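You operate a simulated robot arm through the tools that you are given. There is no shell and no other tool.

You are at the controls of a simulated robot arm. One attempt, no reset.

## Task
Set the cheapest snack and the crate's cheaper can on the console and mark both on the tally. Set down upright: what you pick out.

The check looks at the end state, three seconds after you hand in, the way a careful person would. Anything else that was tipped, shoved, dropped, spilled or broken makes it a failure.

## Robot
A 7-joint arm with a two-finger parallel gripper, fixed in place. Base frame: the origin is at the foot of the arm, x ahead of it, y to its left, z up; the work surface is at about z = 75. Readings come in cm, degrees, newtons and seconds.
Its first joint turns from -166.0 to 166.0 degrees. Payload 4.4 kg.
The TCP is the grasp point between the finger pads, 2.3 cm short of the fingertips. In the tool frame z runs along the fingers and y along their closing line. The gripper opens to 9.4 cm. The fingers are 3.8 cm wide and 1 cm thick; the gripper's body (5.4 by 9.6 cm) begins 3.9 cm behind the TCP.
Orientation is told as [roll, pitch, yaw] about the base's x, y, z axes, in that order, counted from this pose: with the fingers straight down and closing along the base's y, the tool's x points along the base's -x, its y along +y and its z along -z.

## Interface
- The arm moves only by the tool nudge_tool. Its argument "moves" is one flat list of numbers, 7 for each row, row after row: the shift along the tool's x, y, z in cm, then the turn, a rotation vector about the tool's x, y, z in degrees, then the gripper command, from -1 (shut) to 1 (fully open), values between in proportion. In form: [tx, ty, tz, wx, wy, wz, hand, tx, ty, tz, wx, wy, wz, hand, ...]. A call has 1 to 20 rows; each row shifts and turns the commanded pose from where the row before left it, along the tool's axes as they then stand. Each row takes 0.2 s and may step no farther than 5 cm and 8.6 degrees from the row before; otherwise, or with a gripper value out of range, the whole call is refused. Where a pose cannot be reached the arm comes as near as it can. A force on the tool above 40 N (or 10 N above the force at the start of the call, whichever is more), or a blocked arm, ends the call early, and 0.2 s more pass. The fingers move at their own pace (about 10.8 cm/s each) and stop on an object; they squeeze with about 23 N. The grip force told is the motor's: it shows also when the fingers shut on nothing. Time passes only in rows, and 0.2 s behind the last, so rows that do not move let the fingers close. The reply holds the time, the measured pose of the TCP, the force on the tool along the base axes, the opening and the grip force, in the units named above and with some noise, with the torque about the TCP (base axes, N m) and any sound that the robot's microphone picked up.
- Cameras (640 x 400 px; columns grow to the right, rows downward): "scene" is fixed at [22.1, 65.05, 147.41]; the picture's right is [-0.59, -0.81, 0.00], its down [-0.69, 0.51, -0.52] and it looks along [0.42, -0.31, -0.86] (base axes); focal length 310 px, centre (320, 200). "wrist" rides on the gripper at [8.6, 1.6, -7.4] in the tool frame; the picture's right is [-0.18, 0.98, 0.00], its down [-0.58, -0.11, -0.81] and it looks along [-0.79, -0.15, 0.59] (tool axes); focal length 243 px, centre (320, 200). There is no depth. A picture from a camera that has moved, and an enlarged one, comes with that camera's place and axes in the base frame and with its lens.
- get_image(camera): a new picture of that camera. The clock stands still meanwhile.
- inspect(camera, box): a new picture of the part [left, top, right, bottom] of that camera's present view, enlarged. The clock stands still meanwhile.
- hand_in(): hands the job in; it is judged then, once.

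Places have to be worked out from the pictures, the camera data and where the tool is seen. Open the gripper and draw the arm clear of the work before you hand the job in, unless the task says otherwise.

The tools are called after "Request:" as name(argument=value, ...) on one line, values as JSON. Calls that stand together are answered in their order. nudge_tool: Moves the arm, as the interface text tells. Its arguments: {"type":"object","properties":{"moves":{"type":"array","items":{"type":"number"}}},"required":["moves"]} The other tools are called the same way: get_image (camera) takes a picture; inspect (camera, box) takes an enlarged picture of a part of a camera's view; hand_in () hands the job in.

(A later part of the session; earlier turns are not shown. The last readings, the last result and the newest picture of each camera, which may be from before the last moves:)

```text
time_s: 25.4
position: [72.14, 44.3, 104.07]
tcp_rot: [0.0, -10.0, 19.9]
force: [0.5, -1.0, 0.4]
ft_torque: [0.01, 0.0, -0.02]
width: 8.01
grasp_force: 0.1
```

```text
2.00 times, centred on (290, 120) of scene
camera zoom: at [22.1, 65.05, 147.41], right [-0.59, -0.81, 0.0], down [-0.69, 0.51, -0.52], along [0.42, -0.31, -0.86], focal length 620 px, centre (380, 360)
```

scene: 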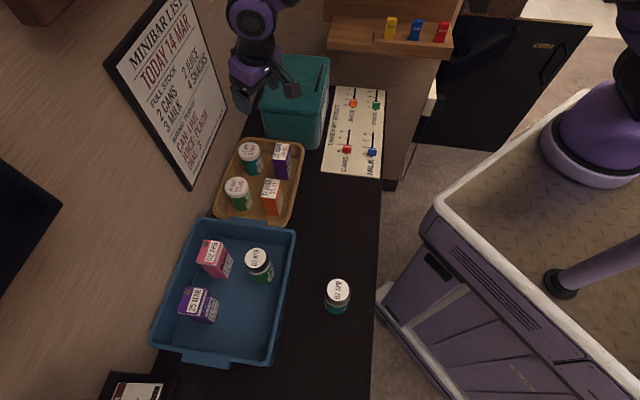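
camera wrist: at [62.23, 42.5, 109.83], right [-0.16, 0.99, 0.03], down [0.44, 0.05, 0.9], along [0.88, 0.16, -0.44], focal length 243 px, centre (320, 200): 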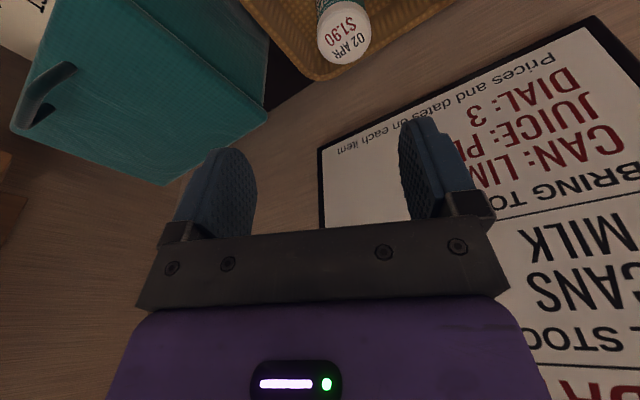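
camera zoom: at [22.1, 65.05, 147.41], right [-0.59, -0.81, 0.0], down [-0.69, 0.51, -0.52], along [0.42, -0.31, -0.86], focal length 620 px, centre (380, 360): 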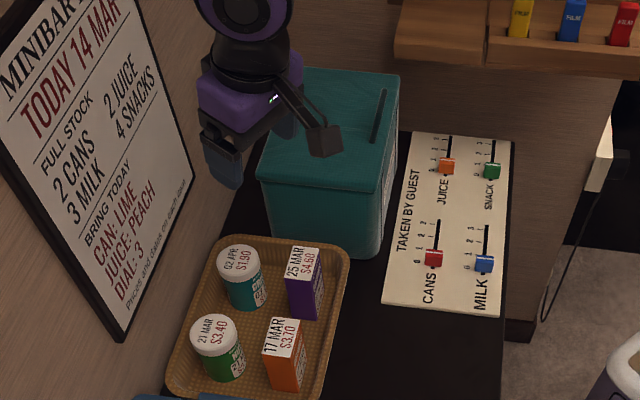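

The tub refines to (76.75, 48.3). I'll move over it and down to z ≈ 92, watching for any contact with the wall frame.

Request:
nudge_tool(moves=[-0.88, 0.548, 3.22, 0, 0, 0, 0.7, -0.88, 0.548, 3.22, 0, 0, 0, 0.7, -0.88, 0.548, 3.22, 0, 0, 0, 0.7, -0.88, 0.548, 3.22, 0, 0, 0, 0.7, 0, 0, 0, 0, 0, 0, 0.7])

Request:
get_image(camera="wrist")

Request:
inspect(camera="scene", box=[180, 20, 400, 220])

```text
time_s: 26.6
position: [76.56, 48.48, 92.06]
tcp_rot: [0.0, -10.0, 20.0]
force: [0.6, -0.3, 0.6]
ft_torque: [0.0, 0.0, 0.02]
width: 7.98
grasp_force: 0.1
```

```text
taken
camera wrist: at [66.84, 46.64, 97.84], right [-0.16, 0.99, 0.03], down [0.44, 0.04, 0.9], along [0.88, 0.16, -0.44], focal length 243 px, centre (320, 200)
```

wrist: 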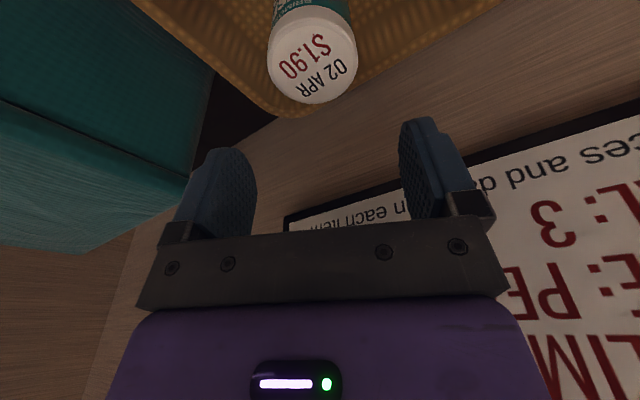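

```text
2.00 times, centred on (290, 120) of scene
camera zoom: at [22.1, 65.05, 147.41], right [-0.59, -0.81, 0.0], down [-0.69, 0.51, -0.52], along [0.42, -0.31, -0.86], focal length 620 px, centre (380, 360)
```

zoom: 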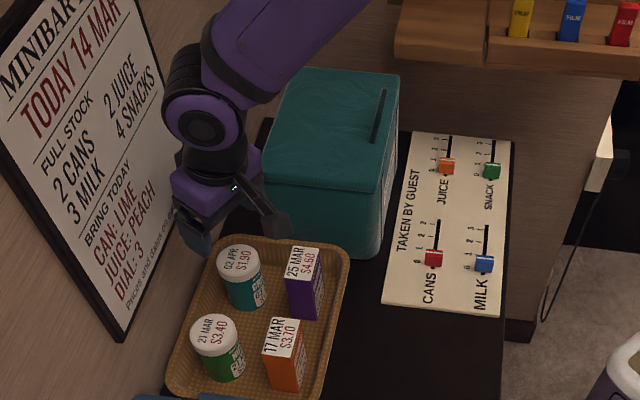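

No contact, and the tub is centred under the fingers at about (76.6, 48.25). I'll narrow the opening slightly and descend to TCP z ≈ 82.

Request:
nudge_tool(moves=[0.521, -0.05, 2.954, 0, 0, 0, 0.58, 0.521, -0.05, 2.954, 0, 0, 0, 0.58, 0.347, 0, 1.97, 0, 0, 0, 0.58, 0.347, 0, 1.97, 0, 0, 0, 0.58, 0, 0, 0, 0, 0, 0, 0.58])

Request:
get_image(camera="wrist")

Request:
inspect(camera="scene", box=[180, 60, 340, 220])

```text
time_s: 27.8
position: [76.59, 48.56, 82.01]
tcp_rot: [0.0, -10.0, 20.0]
force: [-0.1, -0.2, -0.4]
ft_torque: [0.0, 0.0, 0.0]
width: 7.43
grasp_force: 0.0
```

```text
taken
camera wrist: at [66.85, 46.55, 87.86], right [-0.17, 0.99, 0.03], down [0.44, 0.04, 0.9], along [0.88, 0.16, -0.44], focal length 243 px, centre (320, 200)
```

wrist: 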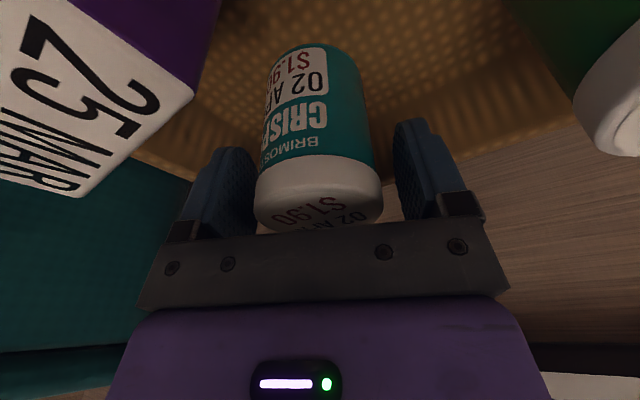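

```text
2.50 times, centred on (260, 140) of scene
camera zoom: at [22.1, 65.05, 147.41], right [-0.59, -0.81, 0.0], down [-0.69, 0.51, -0.52], along [0.42, -0.31, -0.86], focal length 775 px, centre (470, 350)
```

zoom: 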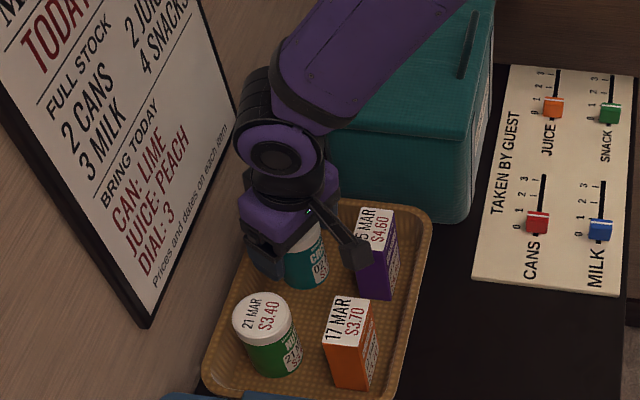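

The tub is well centred between the fingers with no forces. Closing the gripper.

Request:
nudge_tool(moves=[0, 0, 0, 0, 0, 0, 0.3, 0, 0, 0, 0, 0, 0, 0.1, 0, 0, 0, 0, 0, 0, -1, 0, 0, 0, 0, 0, 0, -1, 0, 0, 0, 0, 0, 0, -1])

Request:
get_image(camera="wrist")

```text
time_s: 29.0
position: [76.54, 48.44, 81.98]
tcp_rot: [0.0, -9.9, 19.9]
force: [0.5, 0.9, 0.0]
ft_torque: [0.0, -0.03, -0.02]
width: 5.53
grasp_force: 23.1
```

```text
taken
camera wrist: at [66.84, 46.55, 87.87], right [-0.16, 0.99, 0.03], down [0.44, 0.05, 0.9], along [0.88, 0.16, -0.44], focal length 243 px, centre (320, 200)
```

wrist: 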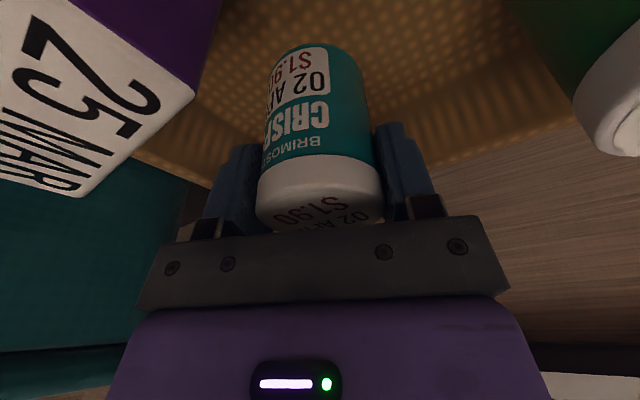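

Gripped at 5.53 cm, 23 N. I'll lift vertically (allowing for the tilt) by 15 cm.

Request:
nudge_tool(moves=[-0.174, 0, -0.985, 0, 0, 0, -1, -0.347, 0, -1.97, 0, 0, 0, -1, -0.521, 0, -2.954, 0, 0, 0, -1, -0.521, 0, -2.954, 0, 0, 0, -1, -0.521, 0, -2.954, 0, 0, 0, -1, -0.521, 0, -2.954, 0, 0, 0, -1, 0, 0, 0, 0, 0, 0, -1])

Request:
get_image(camera="wrist")

Request:
get_image(camera="scene")

```text
time_s: 30.6
position: [76.41, 48.57, 96.96]
tcp_rot: [0.0, -9.9, 20.0]
force: [0.2, 0.4, -0.1]
ft_torque: [0.02, 0.0, -0.01]
width: 0.01
grasp_force: 22.6
```

```text
taken
camera wrist: at [66.7, 46.69, 102.87], right [-0.17, 0.99, 0.03], down [0.44, 0.05, 0.89], along [0.88, 0.16, -0.45], focal length 243 px, centre (320, 200)
```

wrist: 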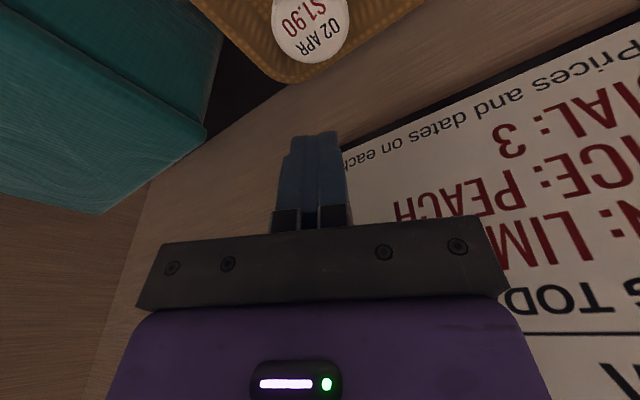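

```text
taken
```

scene: 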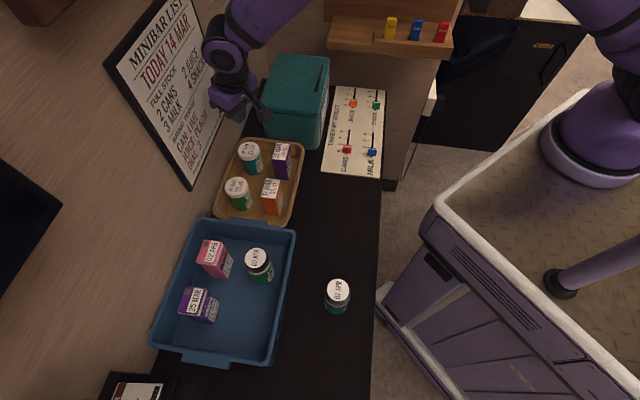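

The fingers closed to 0.01 cm, so the tub slipped out during the lift. The scene shows it still standing upright in its place. I'll look at it closely before trying again.

Request:
inspect(camera="scene", box=[220, 130, 300, 215])

Request:
inspect(camera="scene", box=[235, 137, 270, 180])

Request:
inspect(camera="wrist", box=[200, 0, 420, 120])

```text
4.71 times, centred on (260, 172) of scene
camera zoom: at [22.1, 65.05, 147.41], right [-0.59, -0.81, 0.0], down [-0.69, 0.51, -0.52], along [0.42, -0.31, -0.86], focal length 1459 px, centre (602, 329)
```

zoom: 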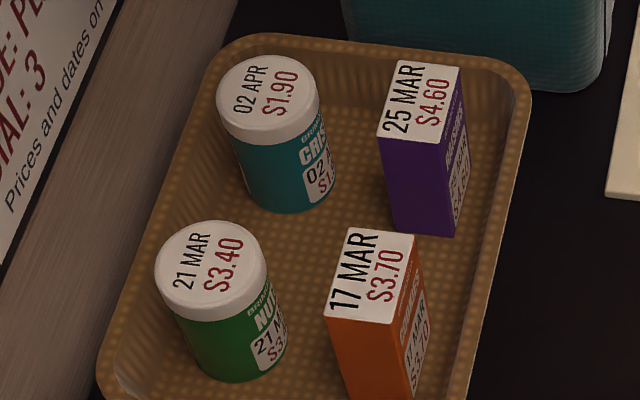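

```text
9.30 times, centred on (252, 158) of scene
camera zoom: at [22.1, 65.05, 147.41], right [-0.59, -0.81, 0.0], down [-0.69, 0.51, -0.52], along [0.42, -0.31, -0.86], focal length 2883 px, centre (948, 586)
```

zoom: 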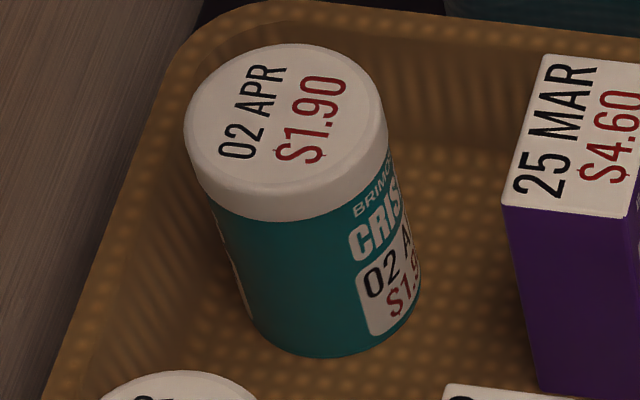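

```text
2.91 times, centred on (310, 60) of wrist
camera zoom: at [66.7, 46.69, 102.87], right [-0.17, 0.99, 0.03], down [0.44, 0.05, 0.89], along [0.88, 0.16, -0.45], focal length 706 px, centre (349, 607)
```

zoom: 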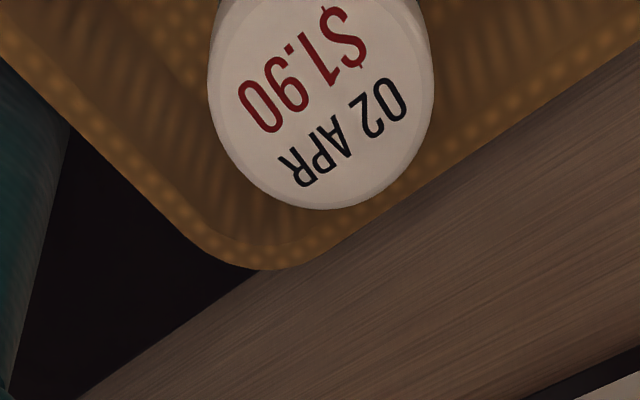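

The tub is intact and hasn't moved. The lid is slightly wider than the body, so I was probably holding only its short rim. I'll retry deeper, with yaw ≈ 30° and only a 5° lean to keep clear of the basket wall, the raisins and the frame. First I'll open and reorient here.

Request:
nudge_tool(moves=[0, 0, 0, 0, 5, 0, 0.56, 0, 0, 0, -0.436, 0, -4.98, 0.56, 0, 0, 0, -0.436, 0, -4.98, 0.56, 0, 0, 0, 0, 0, 0, 0.56])

Request:
get_image(camera="wrist")

Request:
get_image(camera="scene")

```text
time_s: 31.6
position: [76.61, 48.51, 97.02]
tcp_rot: [0.0, -4.9, 30.1]
force: [-0.2, 0.1, 0.1]
ft_torque: [-0.01, -0.01, -0.04]
width: 7.31
grasp_force: 0.0
```

```text
taken
camera wrist: at [67.8, 45.11, 103.69], right [-0.33, 0.94, 0.02], down [0.5, 0.16, 0.85], along [0.8, 0.29, -0.52], focal length 243 px, centre (320, 200)
```

wrist: 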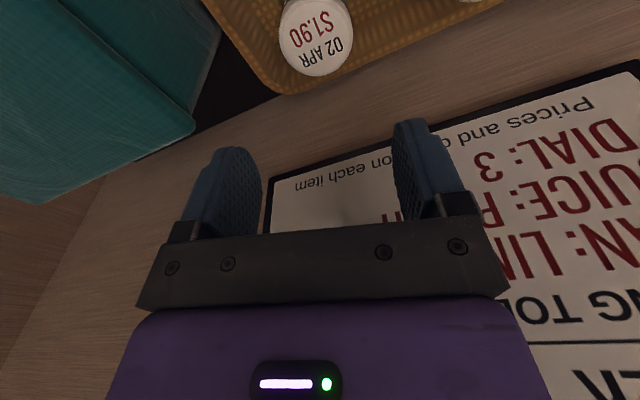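

```text
taken
```

scene: 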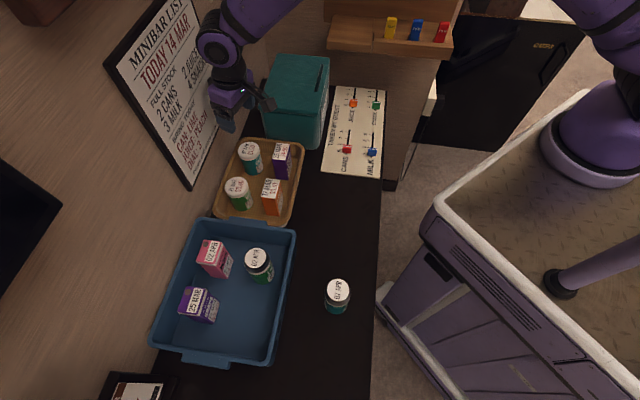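

The tub's lid centre is at (76.6, 48.23), in line with the fingers. I'll descend most of the way and check clearance before the last part.

Request:
nudge_tool(moves=[0.298, -0.05, 3.246, 0, 0, 0, 0.56, 0.298, -0.05, 3.246, 0, 0, 0, 0.56, 0.298, -0.05, 3.246, 0, 0, 0, 0.56, 0.298, -0.05, 3.246, 0, 0, 0, 0.56, 0, 0, 0, 0, 0, 0, 0.56])

Request:
get_image(camera="wrist")

Request:
inspect(camera="scene", box=[180, 60, 340, 220])

```text
time_s: 32.8
position: [76.87, 48.24, 83.98]
tcp_rot: [0.0, -5.0, 29.9]
force: [-0.5, -0.1, 1.3]
ft_torque: [-0.01, -0.02, 0.01]
width: 7.34
grasp_force: 0.1
```

```text
taken
camera wrist: at [67.96, 44.87, 90.64], right [-0.33, 0.94, 0.02], down [0.49, 0.16, 0.85], along [0.8, 0.29, -0.52], focal length 243 px, centre (320, 200)
```

wrist: 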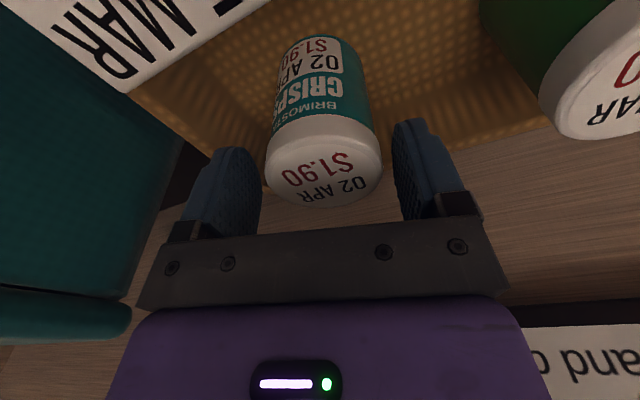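

```text
2.50 times, centred on (260, 140) of scene
camera zoom: at [22.1, 65.05, 147.41], right [-0.59, -0.81, 0.0], down [-0.69, 0.51, -0.52], along [0.42, -0.31, -0.86], focal length 775 px, centre (470, 350)
```

zoom: 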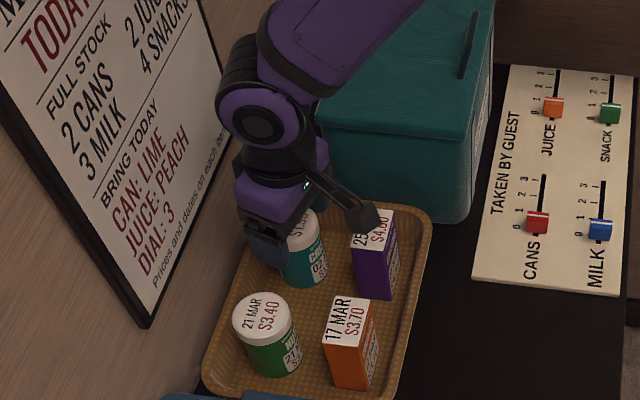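

The tub is centred, and the camera housing is above the raisins with room to spare. I'll lower the last 3.2 cm in two gentle steps.

Request:
nudge_tool(moves=[0.09, 0, 0.996, 0, 0, 0, 0.56, 0.09, 0, 0.996, 0, 0, 0, 0.56, 0.05, 0, 0.6, 0, 0, 0, 0.56, 0.05, 0, 0.6, 0, 0, 0, 0.56, 0, 0, 0, 0, 0, 0, 0.56])

Request:
get_image(camera="wrist")

Request:
inspect(camera="scene", box=[220, 80, 310, 200])

```text
time_s: 34.0
position: [76.89, 48.24, 80.8]
tcp_rot: [0.1, -5.0, 29.9]
force: [-1.1, 0.1, 0.2]
ft_torque: [0.0, -0.02, 0.01]
width: 7.33
grasp_force: 0.0
```

```text
taken
camera wrist: at [67.97, 44.89, 87.4], right [-0.33, 0.94, 0.02], down [0.5, 0.16, 0.85], along [0.8, 0.29, -0.52], focal length 243 px, centre (320, 200)
```

wrist: 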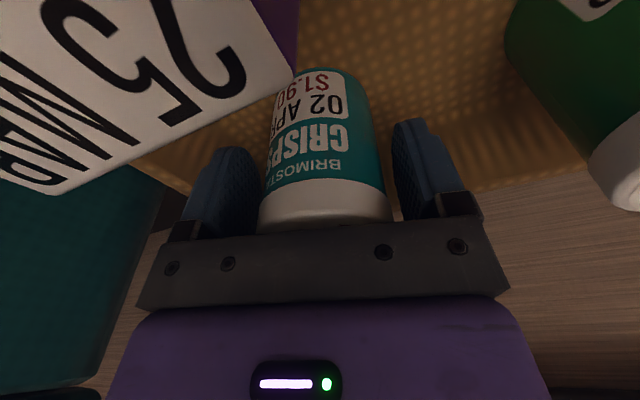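

```text
3.33 times, centred on (265, 140) of scene
camera zoom: at [22.1, 65.05, 147.41], right [-0.59, -0.81, 0.0], down [-0.69, 0.51, -0.52], along [0.42, -0.31, -0.86], focal length 1033 px, centre (503, 400)
```

zoom: 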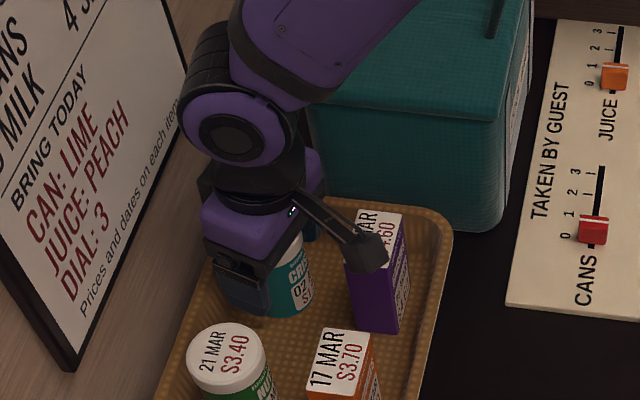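

Forces are still near zero and the fingers now cover the lid and upper body. I'll close, hold, then raise just 0.5 cm to test the grip.

Request:
nudge_tool(moves=[0, 0, 0, 0, 0, 0, 0.3, 0, 0, 0, 0, 0, 0, 0.1, 0, 0, 0, 0, 0, 0, -1, 0, 0, 0, 0, 0, 0, -1, 0, 0, 0, 0, 0, 0, -1, 0, 0, 0, 0, 0, 0, -1])

Request:
nudge_tool(moves=[-0.022, 0, -0.25, 0, 0, 0, -1, -0.022, 0, -0.25, 0, 0, 0, -1, 0, 0, 0, 0, 0, 0, -1])

Request:
get_image(camera="wrist")

```text
time_s: 35.4
position: [76.72, 48.23, 80.68]
tcp_rot: [0.0, -5.0, 29.9]
force: [0.0, -1.1, 0.5]
ft_torque: [0.01, -0.07, 0.02]
width: 5.43
grasp_force: 22.8
```

```text
time_s: 36.2
position: [76.65, 48.14, 81.17]
tcp_rot: [-0.1, -5.0, 29.9]
force: [0.9, -0.4, -1.0]
ft_torque: [0.02, -0.03, -0.03]
width: 5.42
grasp_force: 23.0
```

```text
taken
camera wrist: at [67.91, 44.92, 87.88], right [-0.33, 0.94, 0.02], down [0.5, 0.16, 0.85], along [0.8, 0.29, -0.52], focal length 243 px, centre (320, 200)
```

wrist: 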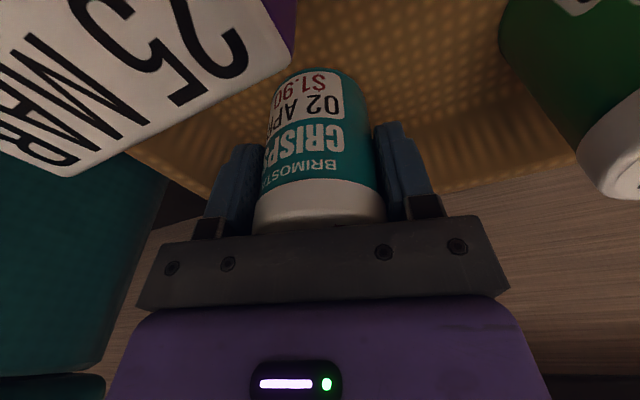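

Width holds at 5.42 cm and the tub appears to rise with the gripper. I'll lift another 1.5 cm slowly and check.

Request:
nudge_tool(moves=[-0.044, 0, -0.5, 0, 0, 0, -1, -0.044, 0, -0.5, 0, 0, 0, -1, -0.044, 0, -0.5, 0, 0, 0, -1, 0, 0, 0, 0, 0, 0, -1])

Request:
get_image(camera="wrist")

Request:
inspect(camera="scene", box=[220, 80, 310, 200])

```text
time_s: 37.2
position: [76.73, 48.07, 82.67]
tcp_rot: [0.0, -5.1, 30.0]
force: [-0.1, -0.6, -0.9]
ft_torque: [-0.06, 0.01, -0.02]
width: 5.42
grasp_force: 23.1
```

```text
taken
camera wrist: at [67.98, 44.88, 89.36], right [-0.33, 0.94, 0.02], down [0.5, 0.16, 0.85], along [0.8, 0.29, -0.52], focal length 243 px, centre (320, 200)
```

wrist: 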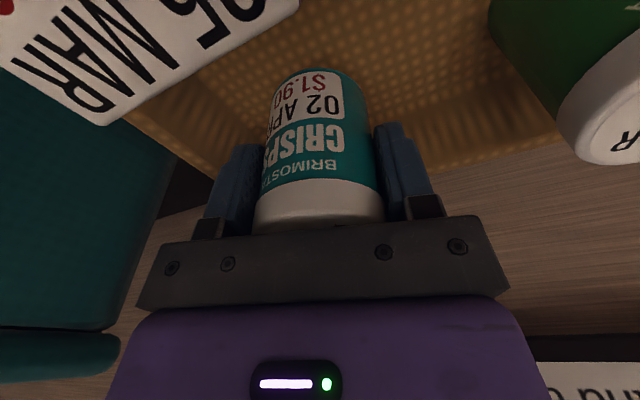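

```text
3.33 times, centred on (265, 140) of scene
camera zoom: at [22.1, 65.05, 147.41], right [-0.59, -0.81, 0.0], down [-0.69, 0.51, -0.52], along [0.42, -0.31, -0.86], focal length 1033 px, centre (503, 400)
```

zoom: 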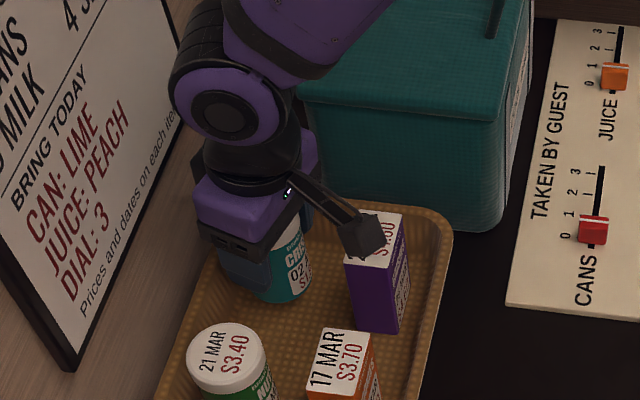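

The tub is lifting with the gripper this time. I'll continue the vertical lift at moderate speed until it clears everything.

Request:
nudge_tool(moves=[-0.087, 0, -0.996, 0, 0, 0, -1, -0.131, 0, -1.494, 0, 0, 0, -1, -0.131, 0, -1.494, 0, 0, 0, -1, -0.131, 0, -1.494, 0, 0, 0, -1, -0.131, 0, -1.494, 0, 0, 0, -1, -0.131, 0, -1.494, 0, 0, 0, -1, -0.131, 0, -1.494, 0, 0, 0, -1, -0.131, 0, -1.494, 0, 0, 0, -1, -0.087, 0, -0.996, 0, 0, 0, -1, 0, 0, 0, 0, 0, 0, -1])

Request:
get_image(camera="wrist")

Request:
get_image(camera="scene")

```text
time_s: 39.4
position: [76.65, 48.09, 95.29]
tcp_rot: [0.0, -5.0, 29.8]
force: [-0.1, 0.5, -1.2]
ft_torque: [-0.06, 0.04, -0.01]
width: 5.44
grasp_force: 22.7
```

```text
taken
camera wrist: at [67.92, 44.88, 101.91], right [-0.33, 0.94, 0.02], down [0.5, 0.16, 0.85], along [0.8, 0.29, -0.52], focal length 243 px, centre (320, 200)
```

wrist: 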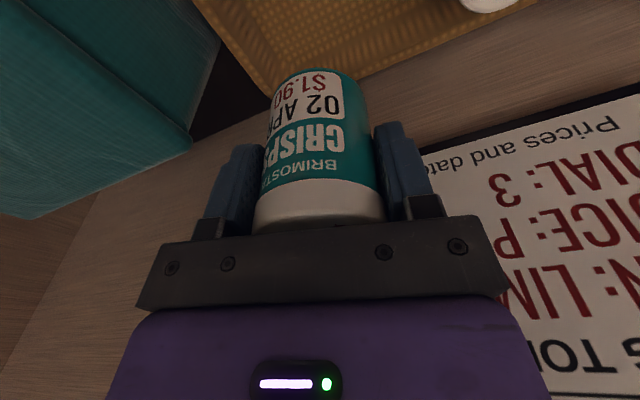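

```text
taken
```

scene: 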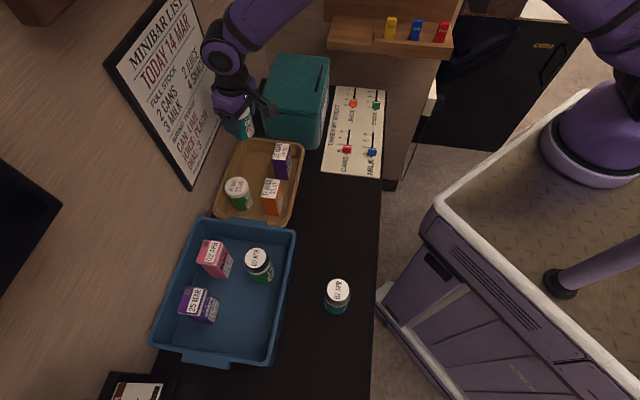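

The tub is securely held and upright, with its bottom near z ≈ 90. I'll carry it level to open tabletop around (45.3, 41.0), clear of the can, the basket and the tally board.

Request:
nudge_tool(moves=[1.5, 0.466, -0.131, 0, 0, 0, -1, 3.064, 0.951, -0.268, 0, 0, 0, -1, 3.064, 0.951, -0.268, 0, 0, 0, -1, 3.064, 0.951, -0.268, 0, 0, 0, -1, 3.064, 0.951, -0.268, 0, 0, 0, -1, 3.064, 0.951, -0.268, 0, 0, 0, -1, 3.064, 0.951, -0.268, 0, 0, 0, -1, 3.064, 0.951, -0.268, 0, 0, 0, -1, 3.064, 0.951, -0.268, 0, 0, 0, -1, 3.064, 0.951, -0.268, 0, 0, 0, -1, 1.56, 0.485, -0.137, 0, 0, 0, -1, 0, 0, 0, 0, 0, 0, -1])

Request:
get_image(camera="wrist")

Request:
get_image(camera="scene")

```text
time_s: 42.0
position: [45.33, 41.11, 95.25]
tcp_rot: [0.0, -5.1, 29.9]
force: [-0.5, -0.4, -0.9]
ft_torque: [0.04, -0.01, -0.01]
width: 5.45
grasp_force: 22.7
```

```text
taken
camera wrist: at [36.51, 37.8, 102.0], right [-0.33, 0.94, 0.02], down [0.5, 0.16, 0.85], along [0.8, 0.29, -0.52], focal length 243 px, centre (320, 200)
```

wrist: 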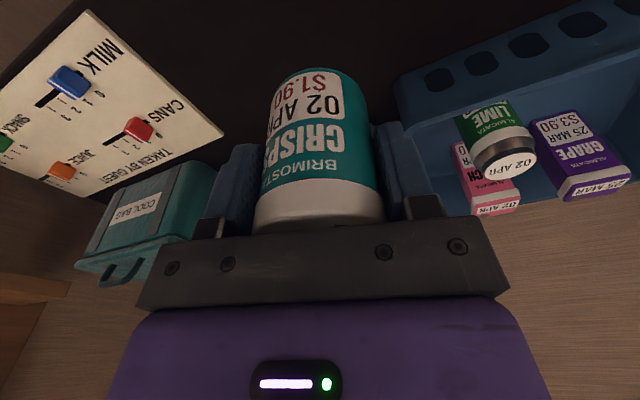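

```text
taken
```

scene: 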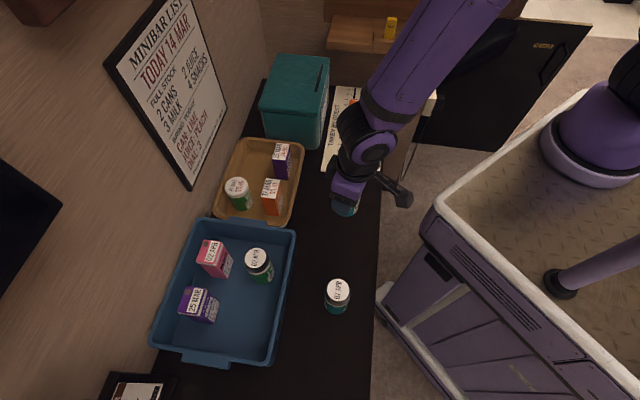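

The tub is over clear tabletop. I'll lower to just above the expected contact height (TCP ≈ 80.4).

Request:
nudge_tool(moves=[0.262, 0, 2.989, 0, 0, 0, -1, 0.262, 0, 2.989, 0, 0, 0, -1, 0.262, 0, 2.989, 0, 0, 0, -1, 0.218, 0, 2.49, 0, 0, 0, -1, 0.131, 0, 1.494, 0, 0, 0, -1, 0.07, 0, 0.8, 0, 0, 0, -1, 0, 0, 0, 0, 0, 0, -1])

Request:
nudge_tool(moves=[0.022, 0, 0.25, 0, 0, 0, -1, 0, 0, 0, 0, 0, 0, -1])

Request:
nudge_tool(moves=[0.022, 0, 0.25, 0, 0, 0, -1, 0, 0, 0, 0, 0, 0, -1])

```text
time_s: 43.6
position: [45.44, 41.19, 81.47]
tcp_rot: [0.1, -4.9, 29.9]
force: [0.2, 0.0, -1.0]
ft_torque: [-0.02, 0.03, 0.01]
width: 5.45
grasp_force: 22.5
```

```text
time_s: 44.2
position: [45.45, 41.09, 81.24]
tcp_rot: [0.0, -5.0, 29.9]
force: [0.1, -0.4, -1.4]
ft_torque: [-0.01, 0.01, -0.01]
width: 5.46
grasp_force: 22.8
```

```text
time_s: 44.8
position: [45.39, 41.21, 80.98]
tcp_rot: [0.0, -5.0, 30.0]
force: [-0.1, 0.3, -0.3]
ft_torque: [0.0, 0.0, 0.01]
width: 5.44
grasp_force: 23.0
```

No clear contact yet at TCP z ≈ 81.0. I'll continue with small steps.

Request:
nudge_tool(moves=[0.0174, 0, 0.2, 0, 0, 0, -1, 0, 0, 0, 0, 0, 0, -1])

Request:
nudge_tool(moves=[0.0174, 0, 0.2, 0, 0, 0, -1, 0, 0, 0, 0, 0, 0, -1])

Request:
nudge_tool(moves=[0.013, 0, 0.15, 0, 0, 0, -1, 0, 0, 0, 0, 0, 0, -1])

```text
time_s: 45.4
position: [45.45, 41.1, 80.77]
tcp_rot: [0.0, -5.1, 30.0]
force: [0.4, 0.4, -1.0]
ft_torque: [-0.01, -0.02, 0.0]
width: 5.48
grasp_force: 22.9
```

```text
time_s: 46.0
position: [45.39, 41.08, 80.5]
tcp_rot: [0.0, -5.0, 29.9]
force: [0.6, 0.3, -0.3]
ft_torque: [0.0, -0.01, -0.02]
width: 5.45
grasp_force: 23.4
```

```text
time_s: 46.6
position: [45.34, 41.13, 80.39]
tcp_rot: [-0.1, -5.0, 29.9]
force: [-0.5, -0.2, -0.7]
ft_torque: [0.02, 0.01, 0.01]
width: 5.42
grasp_force: 23.0
```

Still hanging free at 80.4. Continuing in 0.15 cm steps.

Request:
nudge_tool(moves=[0.013, 0, 0.15, 0, 0, 0, -1, 0, 0, 0, 0, 0, 0, -1])

Request:
nudge_tool(moves=[0.013, 0, 0.15, 0, 0, 0, -1, 0, 0, 0, 0, 0, 0, -1])

Request:
get_image(camera="wrist")

```text
time_s: 47.2
position: [45.35, 41.18, 80.26]
tcp_rot: [0.1, -5.0, 30.0]
force: [-0.7, -0.8, -0.1]
ft_torque: [0.02, -0.03, 0.04]
width: 5.44
grasp_force: 22.8
```

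```text
time_s: 47.8
position: [45.31, 41.04, 80.1]
tcp_rot: [0.0, -5.0, 30.0]
force: [-0.5, -1.8, 7.6]
ft_torque: [-0.09, 0.04, 0.05]
width: 5.43
grasp_force: 23.0
```

```text
taken
camera wrist: at [36.56, 37.85, 86.81], right [-0.33, 0.94, 0.02], down [0.49, 0.16, 0.85], along [0.8, 0.29, -0.52], focal length 243 px, centre (320, 200)
```

wrist: 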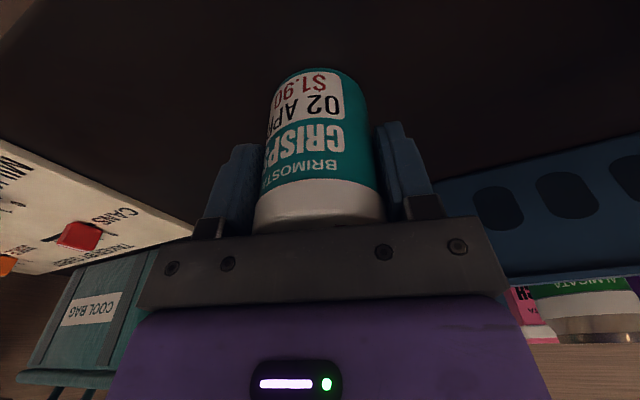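

Contact: 7.6 N upward, so the tub is on the table. I'll open slowly in place, then rise vertically.

Request:
nudge_tool(moves=[0, 0, 0, 0, 0, 0, 0.2, 0, 0, 0, 0, 0, 0, 0.35, 0, 0, 0, 0, 0, 0, 0.6, 0, 0, 0, 0, 0, 0, 0.8, 0, 0, 0, 0, 0, 0, 0.8])

Request:
get_image(camera="wrist")

```text
time_s: 49.0
position: [45.33, 41.07, 80.04]
tcp_rot: [0.0, -4.9, 29.9]
force: [0.5, -0.4, 0.1]
ft_torque: [0.04, 0.01, 0.0]
width: 8.47
grasp_force: 0.0
```

```text
taken
camera wrist: at [36.56, 37.85, 86.79], right [-0.33, 0.94, 0.02], down [0.5, 0.16, 0.85], along [0.8, 0.29, -0.52], focal length 243 px, centre (320, 200)
```

wrist: 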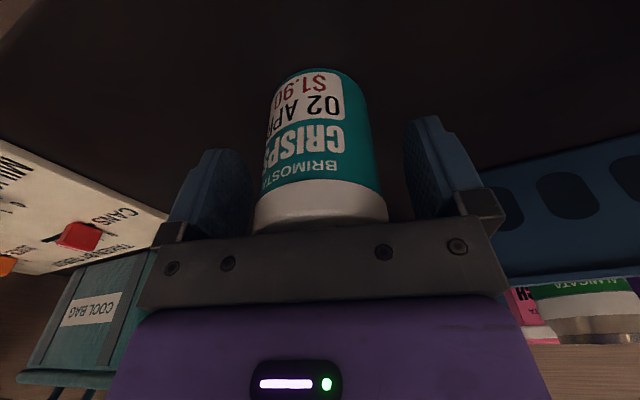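

Released cleanly. Rising straight up.

Request:
nudge_tool(moves=[-0.087, 0, -0.996, 0, 0, 0, 0.8, -0.262, 0, -2.989, 0, 0, 0, 0.8, -0.349, 0, -3.985, 0, 0, 0, 0.8, -0.349, 0, -3.985, 0, 0, 0, 0.8, -0.349, 0, -3.985, 0, 0, 0, 0.8, -0.349, 0, -3.985, 0, 0, 0, 0.8, 0, 0, 0, 0, 5, 0, 0.8, 0, 0, 0, 0, 0, -7.5, 0.8, 0, 0, 0, 0, 0, -7.5, 0.8, 0, 0, 0, 0, 0, 0, 0.8])

Request:
get_image(camera="wrist")

Request:
get_image(camera="scene")

```text
time_s: 51.2
position: [45.46, 41.05, 100.06]
tcp_rot: [0.1, 0.0, 45.1]
force: [-0.2, 0.4, -0.1]
ft_torque: [-0.02, 0.01, 0.01]
width: 8.44
grasp_force: 0.0
```

```text
taken
camera wrist: at [38.26, 36.09, 107.67], right [-0.57, 0.82, 0.0], down [0.49, 0.33, 0.81], along [0.67, 0.46, -0.59], focal length 243 px, centre (320, 200)
```

wrist: 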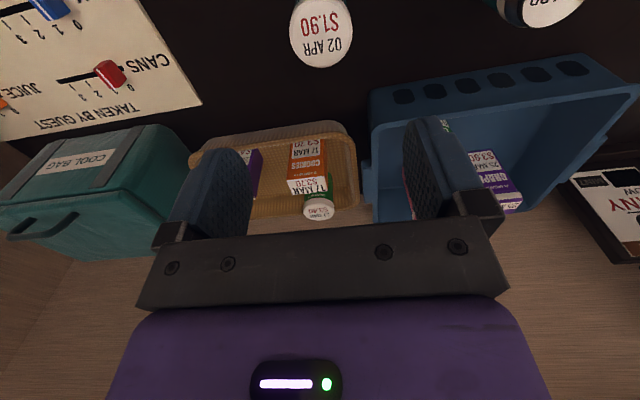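

```text
taken
```

scene: 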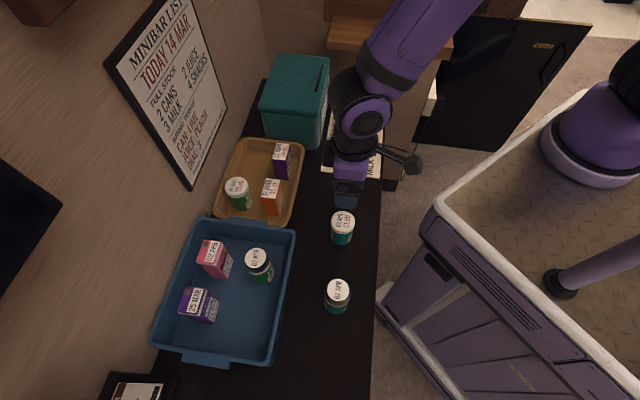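

Both items now stand upright on the console. Next is the tally. I'll move over the board and look closely at the sliders.

Request:
nudge_tool(moves=[1.15, -4, -0.6, 0, 0, 0, 0.8, 1.15, -4, -0.6, 0, 0, 0, 0.8, 1.15, -4, -0.6, 0, 0, 0, 0.8, 1.15, -4, -0.6, 0, 0, 0, 0.8, 1.15, -4, -0.6, 0, 0, 0, 0.8, 1.15, -4, -0.6, 0, 0, 0, 0.8, 1.15, -4, -0.6, 0, 0, 0, 0.8, 1.15, -4, -0.6, 0, 0, 0, 0.8, 0, 0, 0, 0, 0, 0, 0.8])

Request:
get_image(camera="wrist")

Request:
inspect(camera="wrist", box=[120, 0, 420, 180])

Request:
get_image(camera="scene")

Request:
inspect(camera="scene", box=[310, 120, 400, 190])

```text
time_s: 53.2
position: [61.39, 11.82, 104.89]
tcp_rot: [0.0, 0.0, 45.0]
force: [-0.7, 0.1, -0.2]
ft_torque: [-0.01, 0.02, 0.01]
width: 8.46
grasp_force: 0.0
```

```text
taken
camera wrist: at [54.04, 6.82, 112.42], right [-0.56, 0.83, 0.0], down [0.49, 0.33, 0.81], along [0.67, 0.45, -0.59], focal length 243 px, centre (320, 200)
```

wrist: 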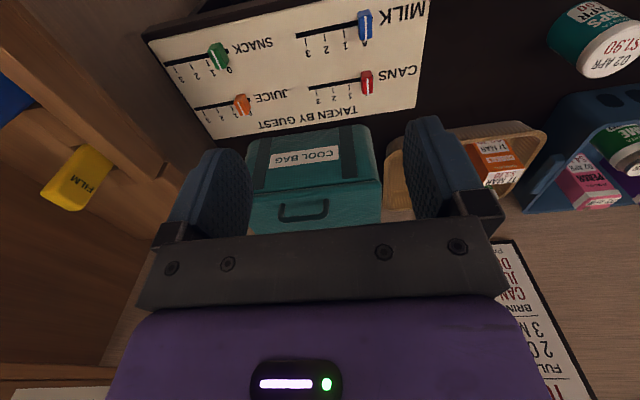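

```text
2.13 times, centred on (270, 90) of wrist
camera zoom: at [54.04, 6.82, 112.42], right [-0.56, 0.83, 0.0], down [0.49, 0.33, 0.81], along [0.67, 0.45, -0.59], focal length 518 px, centre (427, 435)
```

zoom: 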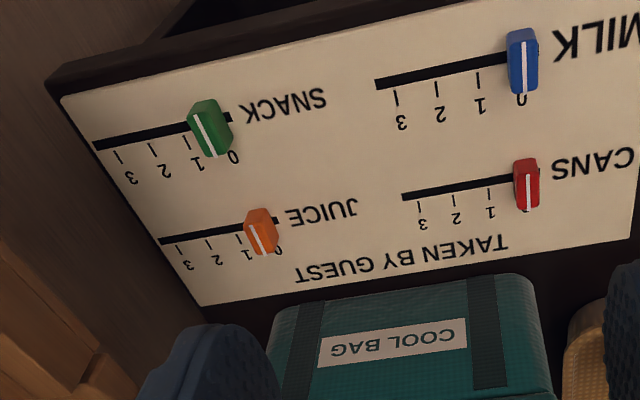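

```text
taken
```

scene: 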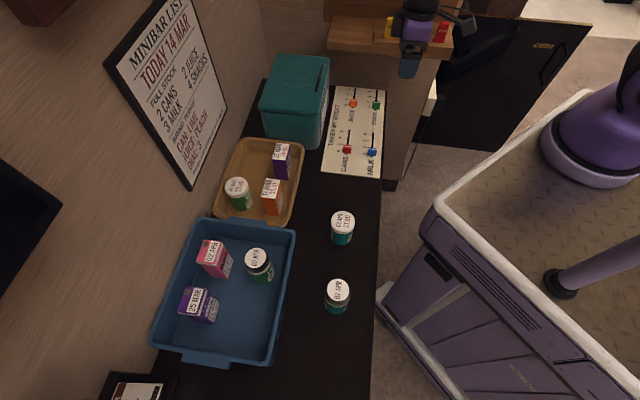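

```text
5.71 times, centred on (355, 155) of scene
camera zoom: at [22.1, 65.05, 147.41], right [-0.59, -0.81, 0.0], down [-0.69, 0.51, -0.52], along [0.42, -0.31, -0.86], focal length 1771 px, centre (120, 457)
```

zoom: 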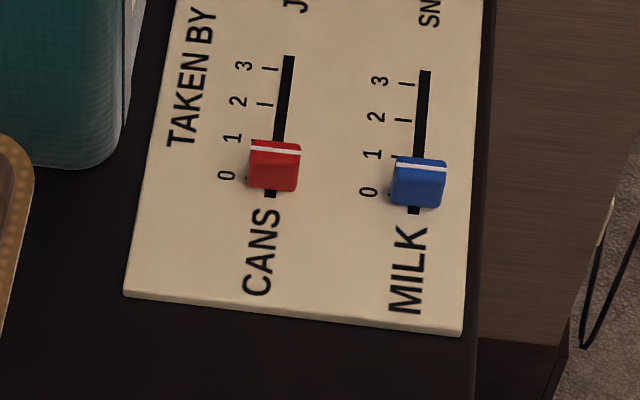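

All four sliders sit at 0, and the spacing is about 2.6 cm per unit along the board. The CANS knob is near p = 30.2, q = 62.6 (base about (65.6, 22.9)), and SNACK is near base (74.7, 3.8). The wooden shelf overhangs close to the SNACK end, so I'll inspect that geometry.

Request:
inspect(camera="scene", box=[310, 70, 400, 140])

Request:
inspect(camera="scene", box=[310, 0, 470, 100])

Request:
inspect(camera="wrist", box=[0, 0, 240, 240])

```text
5.71 times, centred on (355, 105) of scene
camera zoom: at [22.1, 65.05, 147.41], right [-0.59, -0.81, 0.0], down [-0.69, 0.51, -0.52], along [0.42, -0.31, -0.86], focal length 1771 px, centre (120, 743)
```

zoom: 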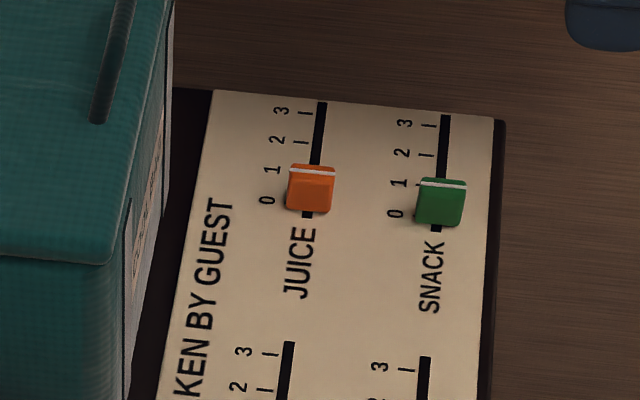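

```text
4.00 times, centred on (390, 50) of scene
camera zoom: at [22.1, 65.05, 147.41], right [-0.59, -0.81, 0.0], down [-0.69, 0.51, -0.52], along [0.42, -0.31, -0.86], focal length 1240 px, centre (40, 800)
```

zoom: 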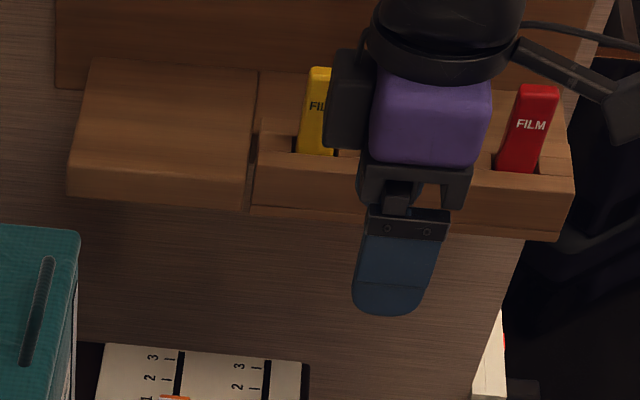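

```text
1.67 times, centred on (120, 120) of wrist
camera zoom: at [54.04, 6.82, 112.42], right [-0.56, 0.83, 0.0], down [0.49, 0.33, 0.81], along [0.67, 0.45, -0.59], focal length 404 px, centre (653, 333)
```

zoom: 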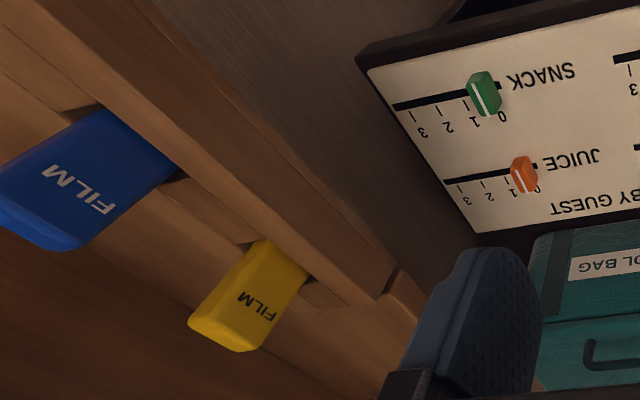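

The shelf's front edge is at about p ≈ 52, z ≈ 94.5, right above the SNACK slider's end, so that one will need a leaned tool. CANS first: I'll go above its knob with the fingers about 4 cm apart, closing along the track direction.

Request:
nudge_tool(moves=[-2.17, 0.97, 2.98, 0, 0, 0, 0, -2.17, 0.97, 2.98, 0, 0, 0, -0.15, -2.17, 0.97, 2.98, 0, 0, 0, -0.15, -2.17, 0.97, 2.98, 0, 0, 0, -0.15, -2.15, 0.97, 2.98, 0, 0, 0, -0.15, 0, 0, 0, 0, 0, 0, -0.15])

Request:
get_image(camera="wrist")

Request:
inspect(camera="scene", box=[280, 80, 420, 200])

```text
time_s: 54.6
position: [65.62, 23.15, 90.0]
tcp_rot: [0.1, 0.0, 44.8]
force: [0.7, 0.4, 0.7]
ft_torque: [-0.01, 0.01, 0.0]
width: 3.98
grasp_force: 0.0
```

```text
taken
camera wrist: at [58.46, 18.16, 97.46], right [-0.56, 0.83, 0.0], down [0.49, 0.33, 0.81], along [0.67, 0.46, -0.59], focal length 243 px, centre (320, 200)
```

wrist: 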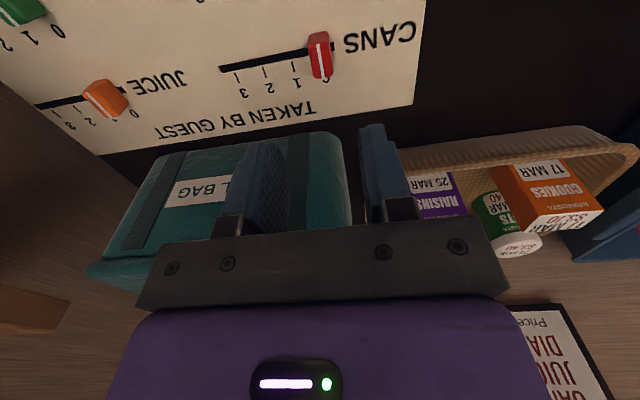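

```text
3.33 times, centred on (350, 140) of scene
camera zoom: at [22.1, 65.05, 147.41], right [-0.59, -0.81, 0.0], down [-0.69, 0.51, -0.52], along [0.42, -0.31, -0.86], focal length 1033 px, centre (220, 400)
```

zoom: 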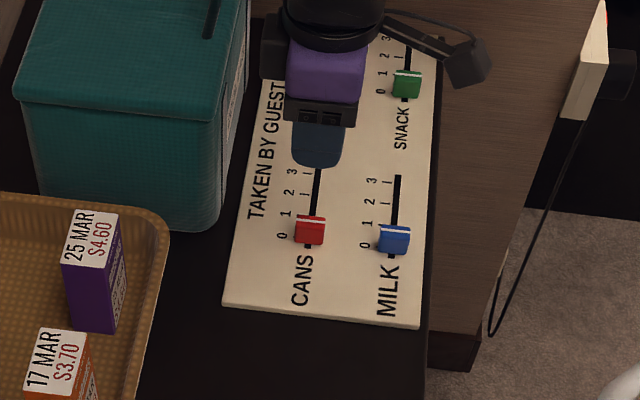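

The CANS knob lines up with the TCP to within about 0.3 cm. I'll descend to TCP z ≈ 79.2, which puts the fingertips just above the board, straddling the knob.

Request:
nudge_tool(moves=[0.1, 0, 3, 0, 0, 0, -0.15, 0.1, 0, 3, 0, 0, 0, -0.15, 0.1, 0, 2.8, 0, 0, 0, -0.15, 0, 0, 1.2, 0, 0, 0, -0.15, 0, 0, 0.8, 0, 0, 0, -0.15, 0, 0, 0, 0, 0, 0, -0.15])

Request:
get_image(camera="wrist")

Request:
inspect(camera="scene", box=[280, 80, 420, 200])

```text
time_s: 56.0
position: [65.45, 22.8, 79.27]
tcp_rot: [0.0, 0.1, 45.0]
force: [0.1, -0.4, -1.2]
ft_torque: [0.01, 0.04, -0.02]
width: 4.0
grasp_force: 0.0
```

```text
taken
camera wrist: at [58.14, 17.83, 86.74], right [-0.56, 0.83, 0.0], down [0.49, 0.33, 0.81], along [0.67, 0.46, -0.59], focal length 243 px, centre (320, 200)
```

wrist: 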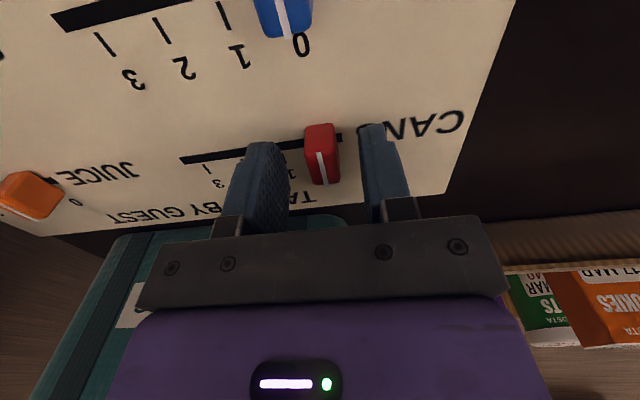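

```text
3.33 times, centred on (350, 140) of scene
camera zoom: at [22.1, 65.05, 147.41], right [-0.59, -0.81, 0.0], down [-0.69, 0.51, -0.52], along [0.42, -0.31, -0.86], focal length 1033 px, centre (220, 400)
```

zoom: 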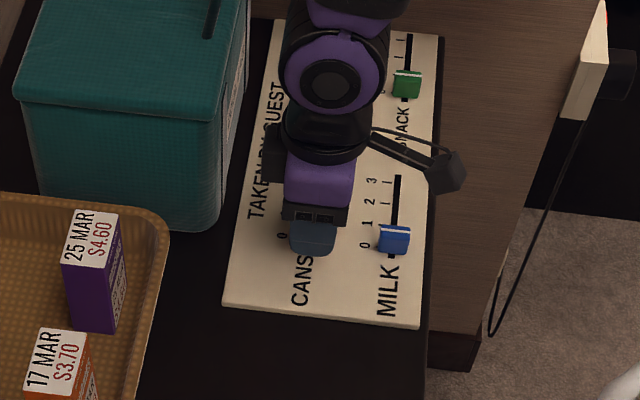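

The knob sits between the fingers. I'll close on it so it's centred at the TCP, then read the result.

Request:
nudge_tool(moves=[0, 0, 0, 0, 0, 0, -0.5, 0, 0, 0, 0, 0, 0, -0.7, 0, 0, 0, 0, 0, 0, -1, 0, 0, 0, 0, 0, 0, -1])

Request:
get_image(camera="wrist")

```text
time_s: 57.0
position: [65.34, 22.93, 79.31]
tcp_rot: [0.0, 0.0, 44.9]
force: [0.9, 0.3, -1.7]
ft_torque: [0.03, -0.04, 0.14]
width: 1.57
grasp_force: 44.6
```

```text
taken
camera wrist: at [58.14, 17.83, 86.75], right [-0.56, 0.83, 0.0], down [0.49, 0.33, 0.81], along [0.67, 0.46, -0.59], focal length 243 px, centre (320, 200)
```

wrist: 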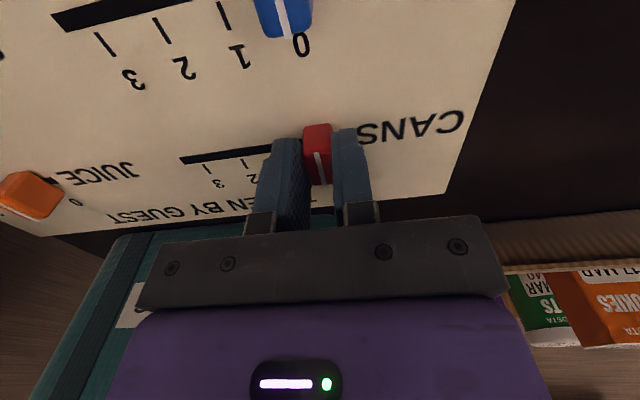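

The knob is gripped at 1.57 cm wide. I'll slide it along the track towards 1, moving 2.6 cm in small steps.

Request:
nudge_tool(moves=[0, -0.4, 0, 0, 0, 0, -1, 0, -0.4, 0, 0, 0, 0, -1, 0, -0.4, 0, 0, 0, 0, -1, 0, -0.4, 0, 0, 0, 0, -1, 0, -0.4, 0, 0, 0, 0, -1, 0, -0.3, 0, 0, 0, 0, -1, 0, -0.3, 0, 0, 0, 0, -1, 0, 0, 0, 0, 0, 0, -1])

Request:
get_image(camera="wrist")

Request:
inspect(camera="wrist", box=[160, 60, 440, 220])

```text
time_s: 58.8
position: [67.29, 20.95, 79.22]
tcp_rot: [-0.1, -0.1, 44.8]
force: [-2.4, -3.3, 3.8]
ft_torque: [0.08, -0.03, 0.12]
width: 1.53
grasp_force: 44.5
```

```text
taken
camera wrist: at [60.03, 15.94, 86.75], right [-0.56, 0.83, 0.0], down [0.49, 0.33, 0.81], along [0.67, 0.45, -0.59], focal length 243 px, centre (320, 200)
```

wrist: 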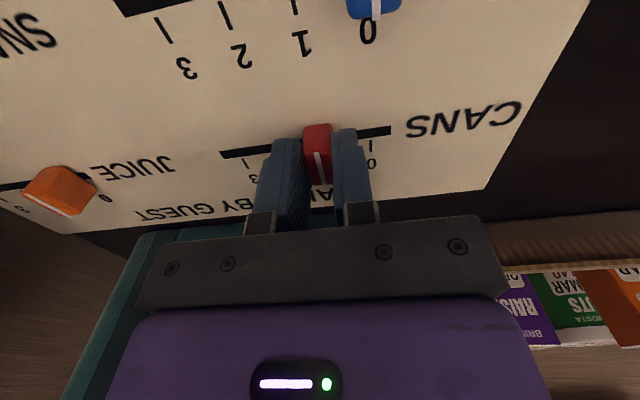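

```text
2.29 times, centred on (300, 140) of wrist
camera zoom: at [60.03, 15.94, 86.75], right [-0.56, 0.83, 0.0], down [0.49, 0.33, 0.81], along [0.67, 0.45, -0.59], focal length 555 px, centre (366, 337)
```

zoom: 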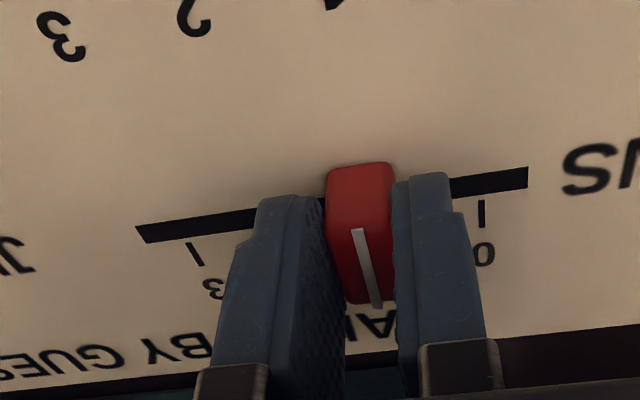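

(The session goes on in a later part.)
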